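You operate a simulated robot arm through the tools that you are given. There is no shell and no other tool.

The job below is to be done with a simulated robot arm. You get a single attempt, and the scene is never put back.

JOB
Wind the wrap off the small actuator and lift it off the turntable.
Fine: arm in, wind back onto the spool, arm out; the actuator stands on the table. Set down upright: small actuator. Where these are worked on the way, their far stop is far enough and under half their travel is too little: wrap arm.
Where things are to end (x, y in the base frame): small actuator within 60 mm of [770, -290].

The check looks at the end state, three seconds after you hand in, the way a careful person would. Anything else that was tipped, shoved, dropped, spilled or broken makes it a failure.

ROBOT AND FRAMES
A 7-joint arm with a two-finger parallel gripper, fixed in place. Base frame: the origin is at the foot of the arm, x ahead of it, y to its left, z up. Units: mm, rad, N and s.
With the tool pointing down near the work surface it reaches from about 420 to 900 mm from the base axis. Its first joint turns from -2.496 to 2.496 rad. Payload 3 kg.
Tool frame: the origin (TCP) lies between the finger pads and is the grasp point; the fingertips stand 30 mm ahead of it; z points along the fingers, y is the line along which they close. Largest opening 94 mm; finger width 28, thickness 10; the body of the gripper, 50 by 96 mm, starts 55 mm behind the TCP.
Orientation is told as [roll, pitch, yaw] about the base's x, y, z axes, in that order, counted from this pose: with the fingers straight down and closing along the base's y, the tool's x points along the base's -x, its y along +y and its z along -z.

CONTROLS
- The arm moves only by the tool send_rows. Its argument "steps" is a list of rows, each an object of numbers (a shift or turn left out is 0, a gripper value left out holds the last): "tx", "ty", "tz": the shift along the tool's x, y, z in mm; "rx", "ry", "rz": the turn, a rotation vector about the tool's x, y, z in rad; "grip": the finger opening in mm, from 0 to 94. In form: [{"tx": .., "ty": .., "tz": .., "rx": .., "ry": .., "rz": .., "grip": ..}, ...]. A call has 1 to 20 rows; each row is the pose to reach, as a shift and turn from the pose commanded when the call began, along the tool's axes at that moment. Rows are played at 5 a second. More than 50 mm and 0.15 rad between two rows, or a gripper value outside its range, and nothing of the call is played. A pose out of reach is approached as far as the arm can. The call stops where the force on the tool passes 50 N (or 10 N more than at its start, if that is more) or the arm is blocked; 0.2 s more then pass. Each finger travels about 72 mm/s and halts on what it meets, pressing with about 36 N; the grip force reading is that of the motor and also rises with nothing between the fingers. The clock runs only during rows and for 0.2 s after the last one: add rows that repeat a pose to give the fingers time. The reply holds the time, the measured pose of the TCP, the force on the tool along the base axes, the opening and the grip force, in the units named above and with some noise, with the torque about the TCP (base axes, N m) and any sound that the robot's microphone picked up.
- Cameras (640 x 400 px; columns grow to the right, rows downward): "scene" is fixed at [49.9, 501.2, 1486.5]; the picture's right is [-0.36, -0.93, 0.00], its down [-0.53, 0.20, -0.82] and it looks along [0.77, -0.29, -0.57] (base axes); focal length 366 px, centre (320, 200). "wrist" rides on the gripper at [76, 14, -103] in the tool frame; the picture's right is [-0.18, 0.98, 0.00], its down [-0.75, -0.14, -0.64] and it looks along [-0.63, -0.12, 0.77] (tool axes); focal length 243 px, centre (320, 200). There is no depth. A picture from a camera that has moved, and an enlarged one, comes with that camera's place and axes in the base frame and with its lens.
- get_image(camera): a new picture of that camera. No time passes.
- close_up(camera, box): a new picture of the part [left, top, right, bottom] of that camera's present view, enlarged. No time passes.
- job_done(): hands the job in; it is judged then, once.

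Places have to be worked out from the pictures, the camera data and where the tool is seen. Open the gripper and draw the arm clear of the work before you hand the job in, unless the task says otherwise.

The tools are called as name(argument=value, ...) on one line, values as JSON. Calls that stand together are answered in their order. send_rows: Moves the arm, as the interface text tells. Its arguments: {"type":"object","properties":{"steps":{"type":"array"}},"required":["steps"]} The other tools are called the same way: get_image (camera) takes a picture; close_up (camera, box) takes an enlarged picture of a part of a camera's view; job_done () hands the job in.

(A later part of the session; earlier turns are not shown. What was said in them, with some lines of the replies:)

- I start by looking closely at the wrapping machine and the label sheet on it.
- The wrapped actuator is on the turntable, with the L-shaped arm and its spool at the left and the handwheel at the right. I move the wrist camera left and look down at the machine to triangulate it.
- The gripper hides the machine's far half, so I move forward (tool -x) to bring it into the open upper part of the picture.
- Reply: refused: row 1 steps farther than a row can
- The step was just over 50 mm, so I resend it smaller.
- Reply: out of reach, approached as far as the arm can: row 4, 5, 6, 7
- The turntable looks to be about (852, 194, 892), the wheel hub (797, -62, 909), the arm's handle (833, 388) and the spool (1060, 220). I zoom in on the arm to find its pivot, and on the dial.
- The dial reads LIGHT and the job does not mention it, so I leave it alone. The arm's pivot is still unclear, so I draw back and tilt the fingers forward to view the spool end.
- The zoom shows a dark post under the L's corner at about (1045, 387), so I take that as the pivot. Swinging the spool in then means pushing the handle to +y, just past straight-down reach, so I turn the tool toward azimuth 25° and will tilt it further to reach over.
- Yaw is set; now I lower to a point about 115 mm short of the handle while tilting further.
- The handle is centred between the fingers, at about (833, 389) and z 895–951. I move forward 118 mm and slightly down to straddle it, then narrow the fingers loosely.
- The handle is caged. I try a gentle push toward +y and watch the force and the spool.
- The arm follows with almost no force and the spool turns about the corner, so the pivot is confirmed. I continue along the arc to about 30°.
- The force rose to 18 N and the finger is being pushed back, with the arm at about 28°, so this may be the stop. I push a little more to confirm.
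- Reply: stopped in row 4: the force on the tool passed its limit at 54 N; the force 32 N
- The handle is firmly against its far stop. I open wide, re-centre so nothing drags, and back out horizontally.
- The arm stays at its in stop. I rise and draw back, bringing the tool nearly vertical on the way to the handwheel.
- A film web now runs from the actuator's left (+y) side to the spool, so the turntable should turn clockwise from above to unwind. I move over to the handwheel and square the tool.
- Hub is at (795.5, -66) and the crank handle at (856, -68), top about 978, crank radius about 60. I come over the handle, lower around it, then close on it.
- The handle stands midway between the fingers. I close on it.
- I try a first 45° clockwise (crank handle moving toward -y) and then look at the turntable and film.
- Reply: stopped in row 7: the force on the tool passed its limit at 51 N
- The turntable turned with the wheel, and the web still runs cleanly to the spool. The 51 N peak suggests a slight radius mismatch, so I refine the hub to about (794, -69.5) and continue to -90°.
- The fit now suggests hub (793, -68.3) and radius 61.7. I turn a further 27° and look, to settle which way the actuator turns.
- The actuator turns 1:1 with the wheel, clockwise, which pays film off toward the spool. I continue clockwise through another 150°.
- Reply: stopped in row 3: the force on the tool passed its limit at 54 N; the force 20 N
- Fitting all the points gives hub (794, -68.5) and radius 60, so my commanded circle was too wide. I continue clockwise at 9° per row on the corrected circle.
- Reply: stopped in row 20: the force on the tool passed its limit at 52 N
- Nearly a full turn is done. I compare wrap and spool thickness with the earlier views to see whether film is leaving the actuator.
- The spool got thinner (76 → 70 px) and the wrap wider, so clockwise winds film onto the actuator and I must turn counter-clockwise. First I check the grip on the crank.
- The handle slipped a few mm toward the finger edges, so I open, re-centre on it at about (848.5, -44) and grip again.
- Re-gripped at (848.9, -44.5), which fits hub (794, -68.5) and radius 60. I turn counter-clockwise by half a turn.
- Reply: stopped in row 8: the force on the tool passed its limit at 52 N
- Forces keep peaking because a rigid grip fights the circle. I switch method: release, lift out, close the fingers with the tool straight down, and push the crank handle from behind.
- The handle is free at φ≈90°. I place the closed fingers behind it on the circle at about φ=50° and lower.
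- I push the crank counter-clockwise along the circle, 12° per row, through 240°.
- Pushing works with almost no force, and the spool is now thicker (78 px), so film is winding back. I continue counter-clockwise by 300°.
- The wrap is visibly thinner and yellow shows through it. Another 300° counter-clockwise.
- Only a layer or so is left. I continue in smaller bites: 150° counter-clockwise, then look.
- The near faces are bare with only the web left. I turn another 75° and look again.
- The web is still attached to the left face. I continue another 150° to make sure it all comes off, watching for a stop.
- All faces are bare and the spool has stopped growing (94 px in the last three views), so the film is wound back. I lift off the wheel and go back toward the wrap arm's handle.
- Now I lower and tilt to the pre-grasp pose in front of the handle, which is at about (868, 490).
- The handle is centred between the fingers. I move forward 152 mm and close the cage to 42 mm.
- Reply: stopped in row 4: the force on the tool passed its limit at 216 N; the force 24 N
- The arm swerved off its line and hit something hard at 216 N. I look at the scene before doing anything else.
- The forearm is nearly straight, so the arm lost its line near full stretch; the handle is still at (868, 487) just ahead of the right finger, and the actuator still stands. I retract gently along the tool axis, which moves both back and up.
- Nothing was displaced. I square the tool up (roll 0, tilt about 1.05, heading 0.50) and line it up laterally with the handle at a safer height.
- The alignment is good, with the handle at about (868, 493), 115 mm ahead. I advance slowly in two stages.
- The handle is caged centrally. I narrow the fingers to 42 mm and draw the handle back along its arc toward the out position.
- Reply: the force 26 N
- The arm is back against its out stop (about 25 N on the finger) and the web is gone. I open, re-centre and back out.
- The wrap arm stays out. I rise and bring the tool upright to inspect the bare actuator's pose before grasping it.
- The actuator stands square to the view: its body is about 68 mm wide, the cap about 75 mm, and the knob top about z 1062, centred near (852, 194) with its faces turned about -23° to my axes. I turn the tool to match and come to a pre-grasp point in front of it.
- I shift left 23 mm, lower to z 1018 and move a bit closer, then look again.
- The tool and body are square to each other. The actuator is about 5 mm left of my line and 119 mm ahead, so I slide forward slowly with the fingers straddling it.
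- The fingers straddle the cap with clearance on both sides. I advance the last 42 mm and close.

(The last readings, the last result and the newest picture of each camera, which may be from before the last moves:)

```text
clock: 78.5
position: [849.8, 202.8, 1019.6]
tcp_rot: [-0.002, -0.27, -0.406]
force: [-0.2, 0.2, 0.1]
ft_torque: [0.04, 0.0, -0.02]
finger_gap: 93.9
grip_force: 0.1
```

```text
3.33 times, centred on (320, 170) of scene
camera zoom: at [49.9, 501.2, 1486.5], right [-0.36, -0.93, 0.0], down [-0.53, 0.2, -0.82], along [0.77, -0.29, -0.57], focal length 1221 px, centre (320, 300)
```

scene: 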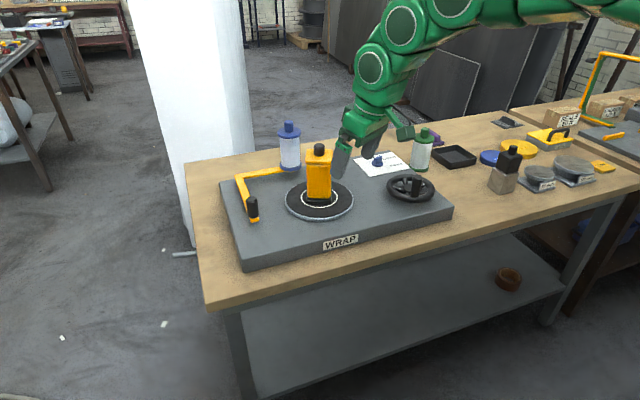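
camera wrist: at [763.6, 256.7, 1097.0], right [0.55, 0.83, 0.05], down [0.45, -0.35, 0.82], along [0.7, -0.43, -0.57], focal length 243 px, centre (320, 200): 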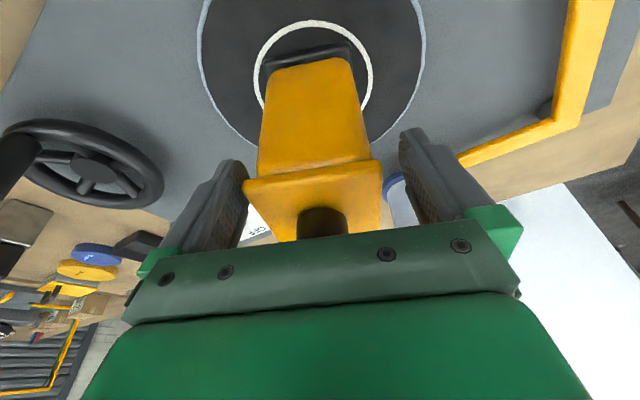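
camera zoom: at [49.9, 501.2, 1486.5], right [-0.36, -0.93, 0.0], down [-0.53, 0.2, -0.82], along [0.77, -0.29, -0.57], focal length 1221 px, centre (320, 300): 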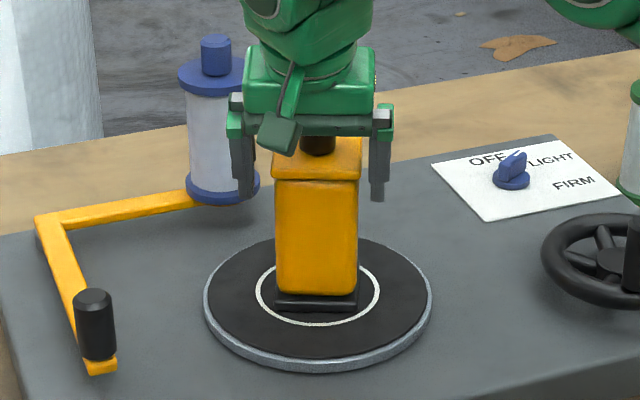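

The knob is on the gripper's centreline, so I close the fingers on the cap.

send_rows(steps=[{"grip": 86}, {"grip": 80}, {"grip": 74}, {"grip": 68}, {"grip": 60}, {"grip": 55}, {"grip": 55}])

get_image(camera="wrist")

close_up(camera="scene", box=[260, 110, 380, 230])

```text
clock: 80.1
position: [850.6, 202.4, 1019.1]
tcp_rot: [-0.003, -0.271, -0.408]
force: [1.1, -6.5, 4.6]
ft_torque: [-0.32, -0.09, -0.13]
finger_gap: 76.7
grip_force: 36.1
```

```text
taken
camera wrist: at [763.7, 256.3, 1097.1], right [0.55, 0.83, 0.05], down [0.45, -0.35, 0.82], along [0.7, -0.43, -0.57], focal length 243 px, centre (320, 200)
```

wrist: 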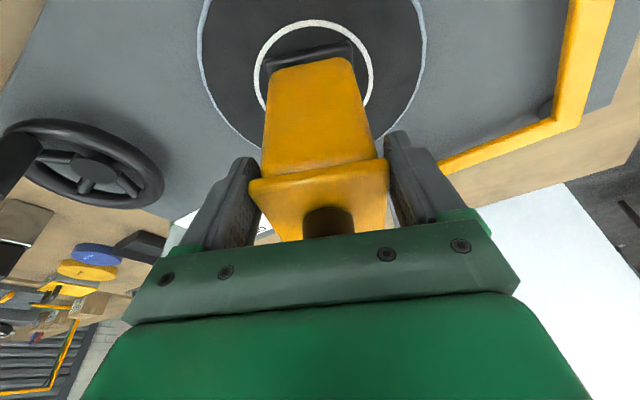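

```text
3.33 times, centred on (320, 170) of scene
camera zoom: at [49.9, 501.2, 1486.5], right [-0.36, -0.93, 0.0], down [-0.53, 0.2, -0.82], along [0.77, -0.29, -0.57], focal length 1221 px, centre (320, 300)
```

zoom: 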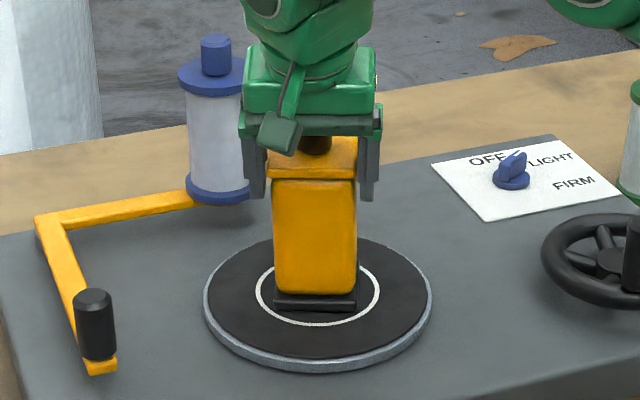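

The cap is gripped at 76.7 mm with 36 N. I lift 15 mm and check that it comes up cleanly.

send_rows(steps=[{"tx": -1.3, "tz": -4.8}, {"tx": -2.7, "tz": -9.6}, {"tx": -4, "tz": -14.5}, {"tx": -4, "tz": -14.5}])

close_up(camera="scene", box=[260, 110, 380, 230])

```text
clock: 81.1
position: [850.7, 203.0, 1033.4]
tcp_rot: [0.0, -0.27, -0.406]
force: [-0.3, 0.2, -11.4]
ft_torque: [0.1, 0.21, 0.0]
finger_gap: 76.7
grip_force: 36.1
```

```text
3.33 times, centred on (320, 170) of scene
camera zoom: at [49.9, 501.2, 1486.5], right [-0.36, -0.93, 0.0], down [-0.53, 0.2, -0.82], along [0.77, -0.29, -0.57], focal length 1221 px, centre (320, 300)
```

zoom: 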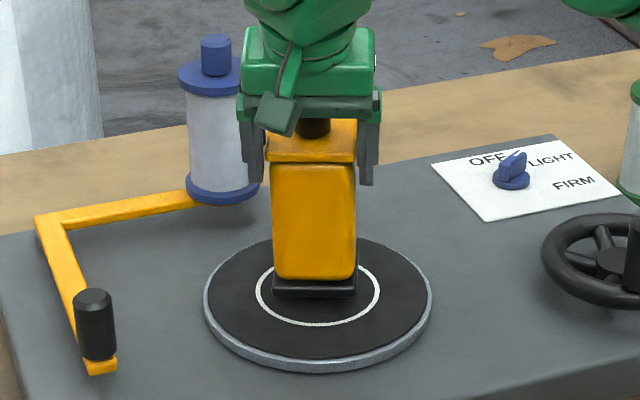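

It lifts freely and upright, weighing about 11 N. I draw it back toward the base while raising it to z 1080.

send_rows(steps=[{"tx": 12, "ty": -6, "tz": -14}, {"tx": 30, "ty": -15, "tz": -26}, {"tx": 50, "ty": -25, "tz": -38}, {"tx": 72, "ty": -36, "tz": -50}, {"tx": 95, "ty": -47.5, "tz": -62}, {"tx": 118, "ty": -59, "tz": -73}, {"tx": 140, "ty": -70, "tz": -83}, {"tx": 160, "ty": -80, "tz": -91}, {"tx": 173, "ty": -86, "tz": -95.7}, {"tx": 173, "ty": -86, "tz": -95.7}])

get_image(camera="scene")

```text
clock: 83.3
position: [639.4, 200.3, 1080.3]
tcp_rot: [-0.001, -0.272, -0.406]
force: [0.2, 0.2, -11.5]
ft_torque: [0.14, 0.19, 0.0]
finger_gap: 76.3
grip_force: 35.8
```

```text
taken
```

scene: 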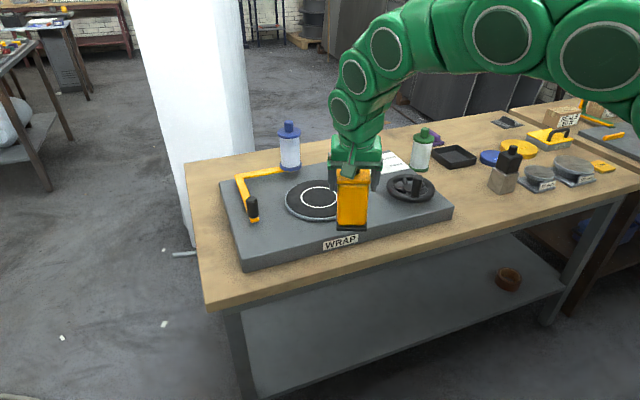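

Carrying well. I take it along y to -280, keeping x about 630 so it passes clear of the handwheel.

send_rows(steps=[{"tx": -7, "ty": -18, "tz": 2}, {"tx": -19, "ty": -48, "tz": 5.2}, {"tx": -32, "ty": -82, "tz": 8.9}, {"tx": -46, "ty": -117, "tz": 12.7}, {"tx": -60, "ty": -153, "tz": 16.6}, {"tx": -74, "ty": -189, "tz": 20.5}, {"tx": -88, "ty": -225, "tz": 24.4}, {"tx": -102, "ty": -261, "tz": 28.3}, {"tx": -116, "ty": -297, "tz": 32.2}, {"tx": -130, "ty": -333, "tz": 36.1}, {"tx": -144, "ty": -368, "tz": 39.9}, {"tx": -157, "ty": -400, "tz": 43.4}, {"tx": -167, "ty": -427, "tz": 46.3}, {"tx": -174, "ty": -444, "tz": 48.2}, {"tx": -174, "ty": -444, "tz": 48.2}])

get_image(camera="scene")

get_image(camera="wrist")

```text
clock: 86.5
position: [629.3, -280.2, 1081.1]
tcp_rot: [-0.002, -0.269, -0.407]
force: [-0.1, 0.1, -9.7]
ft_torque: [0.11, 0.22, -0.01]
finger_gap: 76.3
grip_force: 35.7
```

```text
taken
```

scene: 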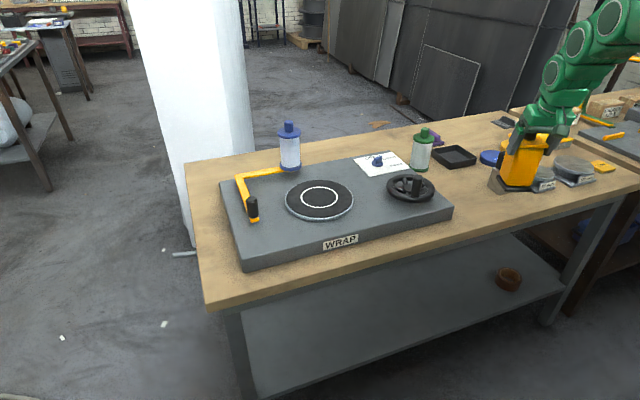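

```text
taken
camera wrist: at [543.6, -225.4, 1158.7], right [0.55, 0.83, 0.05], down [0.45, -0.35, 0.82], along [0.7, -0.43, -0.57], focal length 243 px, centre (320, 200)
```

wrist: 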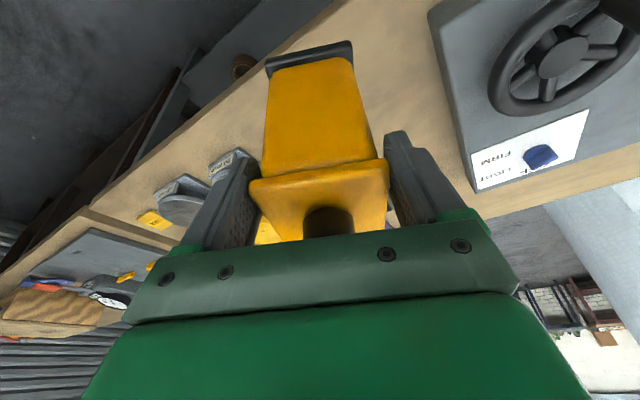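

The steel and black block nearby occupies about x 740–800, y -360 to -436. I will set the actuator at about (770, -262), well inside the tolerance and clear of both that block and the machine plate. I move over that spot first.

send_rows(steps=[{"tx": -15, "ty": 9, "tz": 4}, {"tx": -40, "ty": 24.6, "tz": 11}, {"tx": -68, "ty": 42, "tz": 18.7}, {"tx": -95, "ty": 58.5, "tz": 26.2}, {"tx": -112, "ty": 69, "tz": 30.9}, {"tx": -117.6, "ty": 72.4, "tz": 32.4}, {"tx": -117.6, "ty": 72.4, "tz": 32.4}])

get_image(camera="scene")

get_image(camera="wrist")

```text
clock: 88.1
position: [769.6, -260.4, 1080.6]
tcp_rot: [-0.002, -0.269, -0.407]
force: [0.4, 1.6, -10.8]
ft_torque: [0.14, 0.24, -0.01]
finger_gap: 76.3
grip_force: 36.4
```

```text
taken
```

scene: 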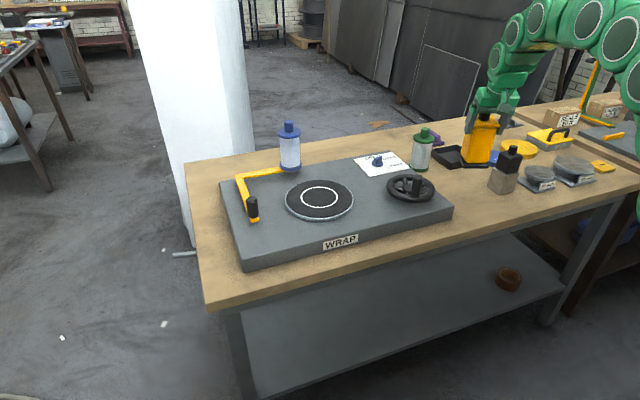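

```text
taken
camera wrist: at [684.2, -206.8, 1158.3], right [0.55, 0.83, 0.05], down [0.45, -0.35, 0.82], along [0.7, -0.43, -0.57], focal length 243 px, centre (320, 200)
```

wrist: 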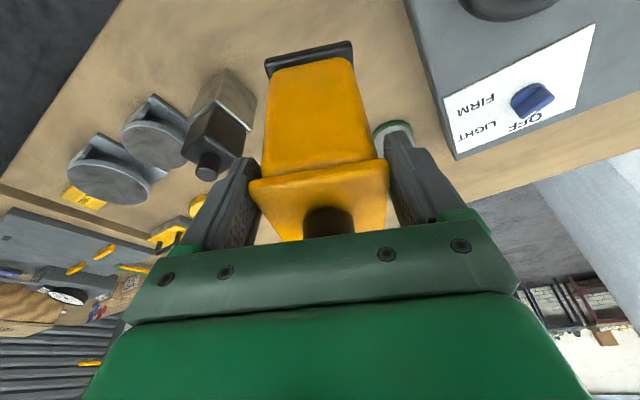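

The spot below is clear, with the block's near edge at about y -377. I lower 90 mm, then feel for the table in small steps.

send_rows(steps=[{"tx": 4, "tz": 14.5}, {"tx": 9.3, "tz": 33.7}, {"tx": 14.6, "tz": 53}, {"tx": 19.4, "tz": 70.4}, {"tx": 22.6, "tz": 82}, {"tx": 23.9, "tz": 86.8}, {"tx": 23.9, "tz": 86.8}])

close_up(camera="scene", box=[410, 90, 550, 210])

```text
clock: 89.7
position: [769.6, -261.1, 991.7]
tcp_rot: [0.001, -0.27, -0.409]
force: [0.0, 0.1, -10.4]
ft_torque: [0.15, 0.24, 0.03]
finger_gap: 76.6
grip_force: 36.4
```

```text
3.33 times, centred on (480, 150) of scene
camera zoom: at [49.9, 501.2, 1486.5], right [-0.36, -0.93, 0.0], down [-0.53, 0.2, -0.82], along [0.77, -0.29, -0.57], focal length 1221 px, centre (-213, 367)
```

zoom: 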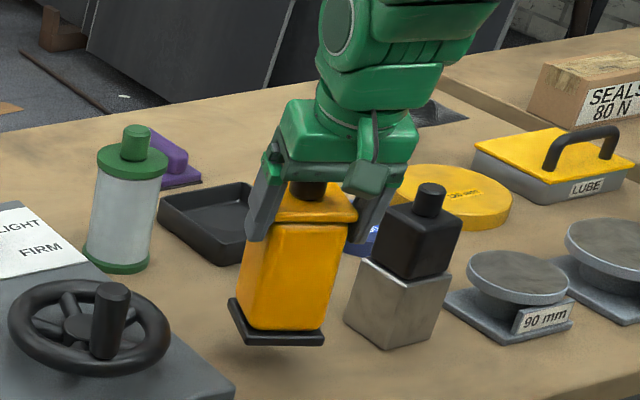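

send_rows(steps=[{"tx": 0.8, "tz": 2.9}, {"tx": 1.6, "tz": 5.8}, {"tx": 2.4, "tz": 8.7}, {"tx": 3.2, "tz": 11.6}, {"tx": 3.7, "tz": 13.5}])

```text
clock: 90.9
position: [771.4, -262.2, 975.5]
tcp_rot: [-0.002, -0.27, -0.407]
force: [0.6, -0.4, -10.9]
ft_torque: [0.11, 0.24, 0.01]
finger_gap: 76.4
grip_force: 35.9
```

Still hanging free (-10.9 N), so I continue down in 1 mm steps.

send_rows(steps=[{"tx": 0.27, "tz": 0.96}, {"tx": 0.53, "tz": 1.93}, {"tx": 0.8, "tz": 2.9}, {"tx": 1.06, "tz": 3.86}, {"tx": 1.33, "tz": 4.8}, {"tx": 1.33, "tz": 4.8}])

close_up(camera="scene", box=[410, 90, 550, 210])

```text
clock: 92.3
position: [769.3, -262.3, 973.0]
tcp_rot: [-0.003, -0.27, -0.406]
force: [-0.6, 0.0, -9.9]
ft_torque: [0.09, 0.2, -0.03]
finger_gap: 76.3
grip_force: 36.0
```

```text
3.33 times, centred on (480, 150) of scene
camera zoom: at [49.9, 501.2, 1486.5], right [-0.36, -0.93, 0.0], down [-0.53, 0.2, -0.82], along [0.77, -0.29, -0.57], focal length 1221 px, centre (-213, 367)
```

zoom: 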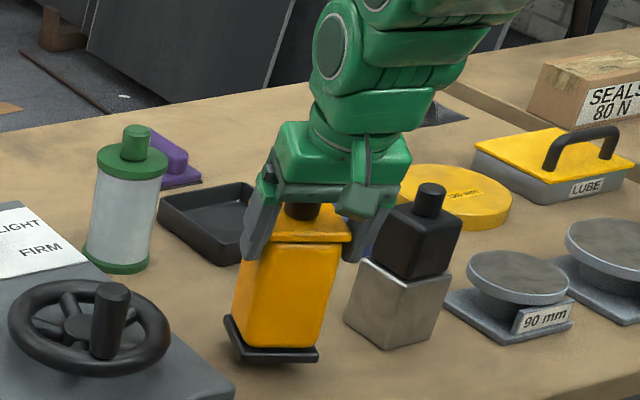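

send_rows(steps=[{"tx": 0.4, "tz": 1.45}, {"tx": 0.8, "tz": 2.9}, {"tx": 1.2, "tz": 4.3}, {"tx": 1.6, "tz": 5.8}, {"tx": 2.0, "tz": 7.2}, {"tx": 2.0, "tz": 7.2}])

```text
clock: 93.7
position: [770.0, -261.1, 964.2]
tcp_rot: [-0.002, -0.271, -0.407]
force: [0.4, 0.3, -10.7]
ft_torque: [0.14, 0.2, 0.02]
finger_gap: 76.4
grip_force: 35.5
```

Still free; I keep descending.

send_rows(steps=[{"tx": 0.4, "tz": 1.45}, {"tx": 0.8, "tz": 2.9}, {"tx": 1.2, "tz": 4.3}, {"tx": 1.6, "tz": 5.8}, {"tx": 2.0, "tz": 7.2}, {"tx": 2.0, "tz": 7.2}])

close_up(camera="scene", box=[440, 140, 520, 210])

```text
clock: 95.1
position: [771.1, -262.3, 957.1]
tcp_rot: [-0.002, -0.27, -0.408]
force: [0.2, -0.3, -11.1]
ft_torque: [0.1, 0.24, 0.01]
finger_gap: 76.4
grip_force: 36.6
```

```text
5.71 times, centred on (480, 175) of scene
camera zoom: at [49.9, 501.2, 1486.5], right [-0.36, -0.93, 0.0], down [-0.53, 0.2, -0.82], along [0.77, -0.29, -0.57], focal length 2093 px, centre (-594, 343)
```

zoom: 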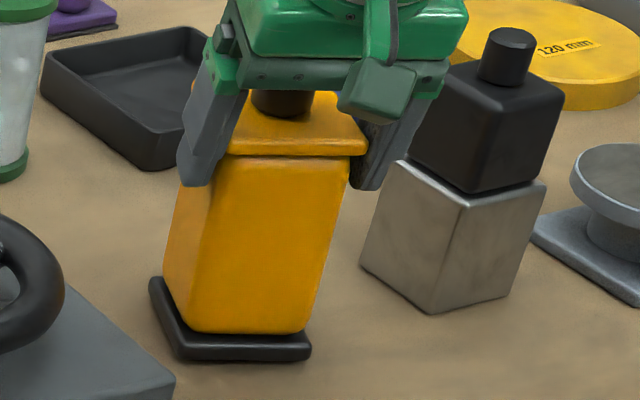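

send_rows(steps=[{"tx": 0.4, "tz": 1.45}, {"tx": 0.8, "tz": 2.9}, {"tx": 1.2, "tz": 4.3}, {"tx": 1.6, "tz": 5.8}, {"tx": 2.0, "tz": 7.2}, {"tx": 2.0, "tz": 7.2}])

```text
clock: 96.5
position: [769.9, -262.6, 951.2]
tcp_rot: [-0.003, -0.275, -0.409]
force: [-8.7, -11.5, 31.5]
ft_torque: [-0.41, -0.04, -0.07]
finger_gap: 76.1
grip_force: 36.0
```

Contact with the table, pressing about 31 N. I ease up about 1.5 mm before releasing.

send_rows(steps=[{"tx": -0.2, "tz": -0.8}, {"tx": -0.4, "tz": -1.5}, {"tx": -0.4, "tz": -1.5}])

close_up(camera="scene", box=[440, 140, 520, 210])

```text
clock: 97.3
position: [769.5, -262.0, 952.6]
tcp_rot: [-0.002, -0.269, -0.408]
force: [5.9, -10.5, 18.5]
ft_torque: [-0.18, -0.72, -0.25]
finger_gap: 76.3
grip_force: 36.1
```

```text
5.71 times, centred on (480, 175) of scene
camera zoom: at [49.9, 501.2, 1486.5], right [-0.36, -0.93, 0.0], down [-0.53, 0.2, -0.82], along [0.77, -0.29, -0.57], focal length 2093 px, centre (-594, 343)
```

zoom: 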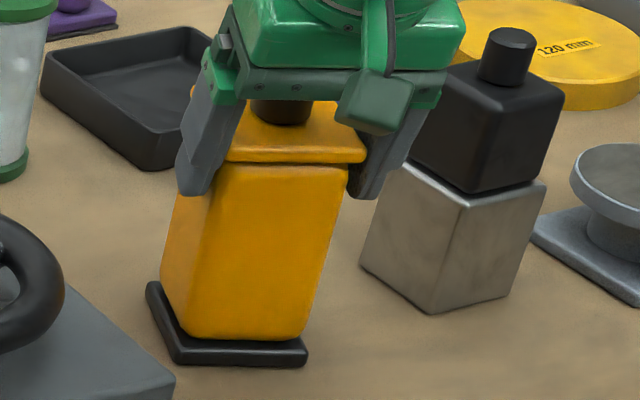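

I ease another 1 mm and open the fingers gradually.

send_rows(steps=[{"tx": -0.27, "tz": -1.0}, {"tx": -0.27, "tz": -1.0}, {"tx": -0.27, "tz": -1.0, "grip": 78}, {"tx": -0.27, "tz": -1.0, "grip": 80}, {"tx": -0.27, "tz": -1.0, "grip": 84}, {"tx": -0.27, "tz": -1.0, "grip": 90}, {"tx": -0.27, "tz": -1.0, "grip": 94}, {"tx": -0.27, "tz": -1.0, "grip": 94}])

close_up(camera="scene", box=[440, 140, 520, 210])

get_image(camera="wrist")

```text
clock: 99.1
position: [769.1, -261.7, 952.6]
tcp_rot: [-0.003, -0.27, -0.406]
force: [-0.1, -0.4, -0.1]
ft_torque: [0.0, -0.02, 0.0]
finger_gap: 93.9
grip_force: 0.2
```

```text
5.71 times, centred on (480, 175) of scene
camera zoom: at [49.9, 501.2, 1486.5], right [-0.36, -0.93, 0.0], down [-0.53, 0.2, -0.82], along [0.77, -0.29, -0.57], focal length 2093 px, centre (-594, 343)
```

zoom: 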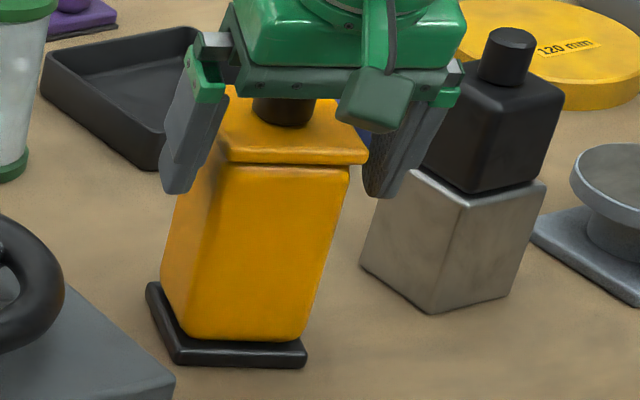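

```text
taken
camera wrist: at [683.5, -207.4, 1030.2], right [0.55, 0.83, 0.05], down [0.45, -0.35, 0.82], along [0.7, -0.43, -0.57], focal length 243 px, centre (320, 200)
```

wrist: 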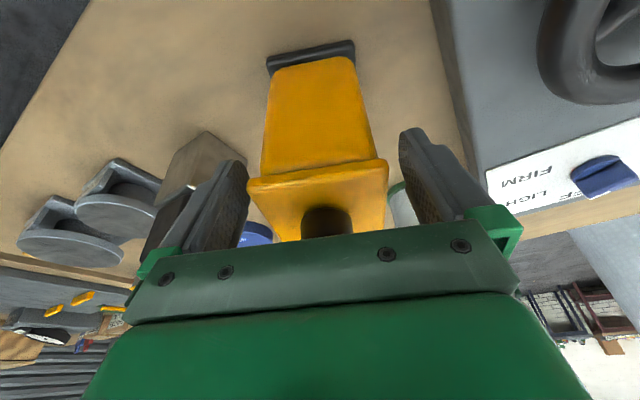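

It stands on its own with the fingers clear. I rise straight up.

send_rows(steps=[{"tx": -2.7, "tz": -9.6}, {"tx": -8, "tz": -28.9}, {"tx": -16, "tz": -57.8}, {"tx": -24, "tz": -86.7}, {"tx": -32, "tz": -115.6}, {"tx": -40, "tz": -144.5}, {"tx": -40, "tz": -144.5}])

get_image(camera="scene")

close_up(camera="scene", box=[410, 110, 550, 210])

```text
clock: 100.7
position: [769.7, -260.5, 1102.9]
tcp_rot: [-0.002, -0.272, -0.406]
force: [-0.3, 0.0, -0.9]
ft_torque: [0.02, -0.01, 0.03]
finger_gap: 94.1
grip_force: 0.1
```

```text
taken
```

scene: 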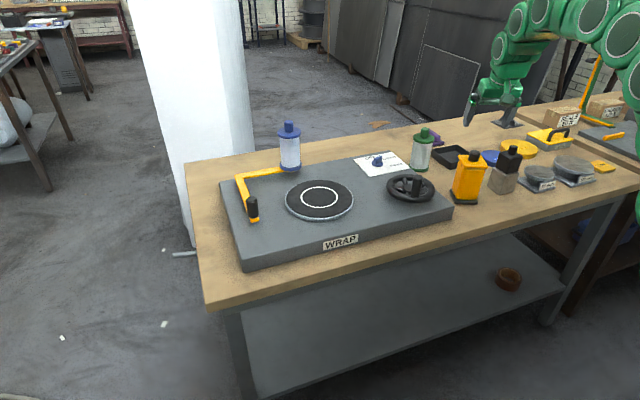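

```text
4.00 times, centred on (480, 160) of scene
camera zoom: at [49.9, 501.2, 1486.5], right [-0.36, -0.93, 0.0], down [-0.53, 0.2, -0.82], along [0.77, -0.29, -0.57], focal length 1465 px, centre (-320, 360)
```

zoom: 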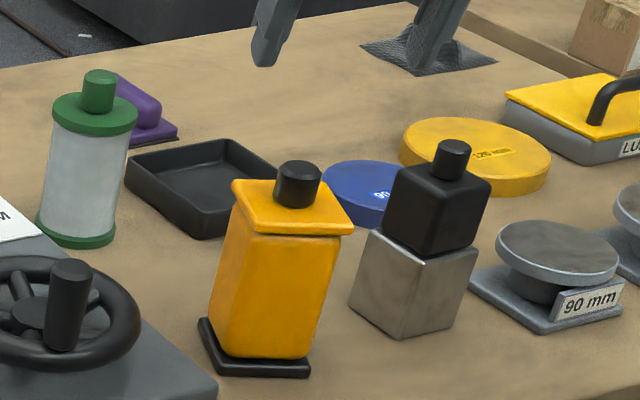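

The actuator stands upright at about (770–780, -263), the wrap arm is out, and nothing else has moved. I withdraw the gripper up and back, clear of the work.

send_rows(steps=[{"tx": 20, "tz": -25}, {"tx": 50, "tz": -45}, {"tx": 85, "tz": -60}, {"tx": 120, "tz": -70}, {"tx": 150, "tz": -75}, {"tx": 150, "tz": -75}])

get_image(camera="scene")

close_up(camera="scene", box=[200, 110, 440, 260])

```text
clock: 102.1
position: [620.0, -195.7, 1133.5]
tcp_rot: [-0.001, -0.27, -0.406]
force: [0.3, 0.5, -0.3]
ft_torque: [0.01, 0.01, 0.0]
finger_gap: 93.9
grip_force: 0.0
```

```text
taken
```

scene: 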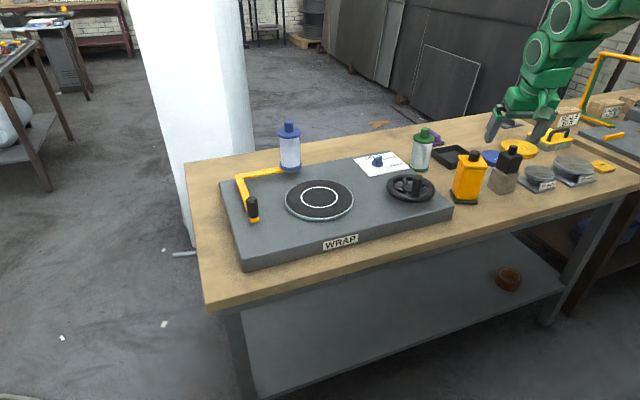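

```text
2.67 times, centred on (320, 185) of scene
camera zoom: at [49.9, 501.2, 1486.5], right [-0.36, -0.93, 0.0], down [-0.53, 0.2, -0.82], along [0.77, -0.29, -0.57], focal length 977 px, centre (320, 240)
```

zoom: 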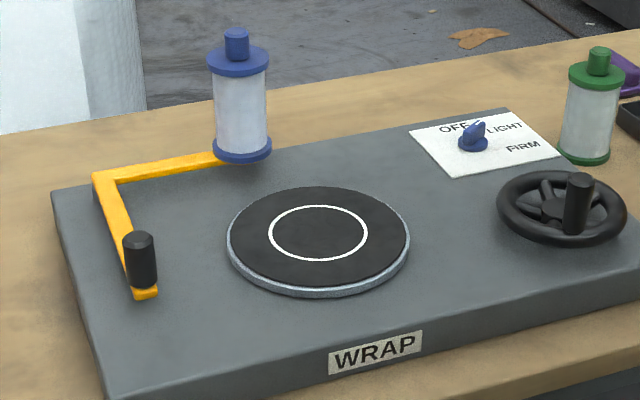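

The last pictures show the film on the spool, the wrap arm out and the turntable empty. The actuator stands upright on the table within tolerance, and the gripper is open and clear, so I hand in.

job_done()

```text
The job is handed in.
```

The wrap is off the small actuator and back on the spool. The actuator stands upright on the table at about (770, -262). That is roughly 28 mm from the target, inside the 60 mm allowed. The job is handed in, and I haven't seen the result of the check.

- **Wrap arm:** I pushed it in to its far stop. After the unwinding I drew it back to its out stop, where it stayed.
- **Winding:** I first turned the handwheel clockwise for almost a full turn, which wound more film on. I then turned it counter-clockwise until all sides of the actuator were bare and the spool stopped growing.
- **Hard contact:** While I was returning for the arm's handle, the robot swerved near full reach and hit something at 216 N. I couldn't tell what it touched. The pictures afterwards showed nothing moved or damaged, and the wrap arm worked normally.
- **Everything else:** The tension dial was left alone, still reading LIGHT. The other objects on the table look undisturbed, and the gripper is open and clear of the work.
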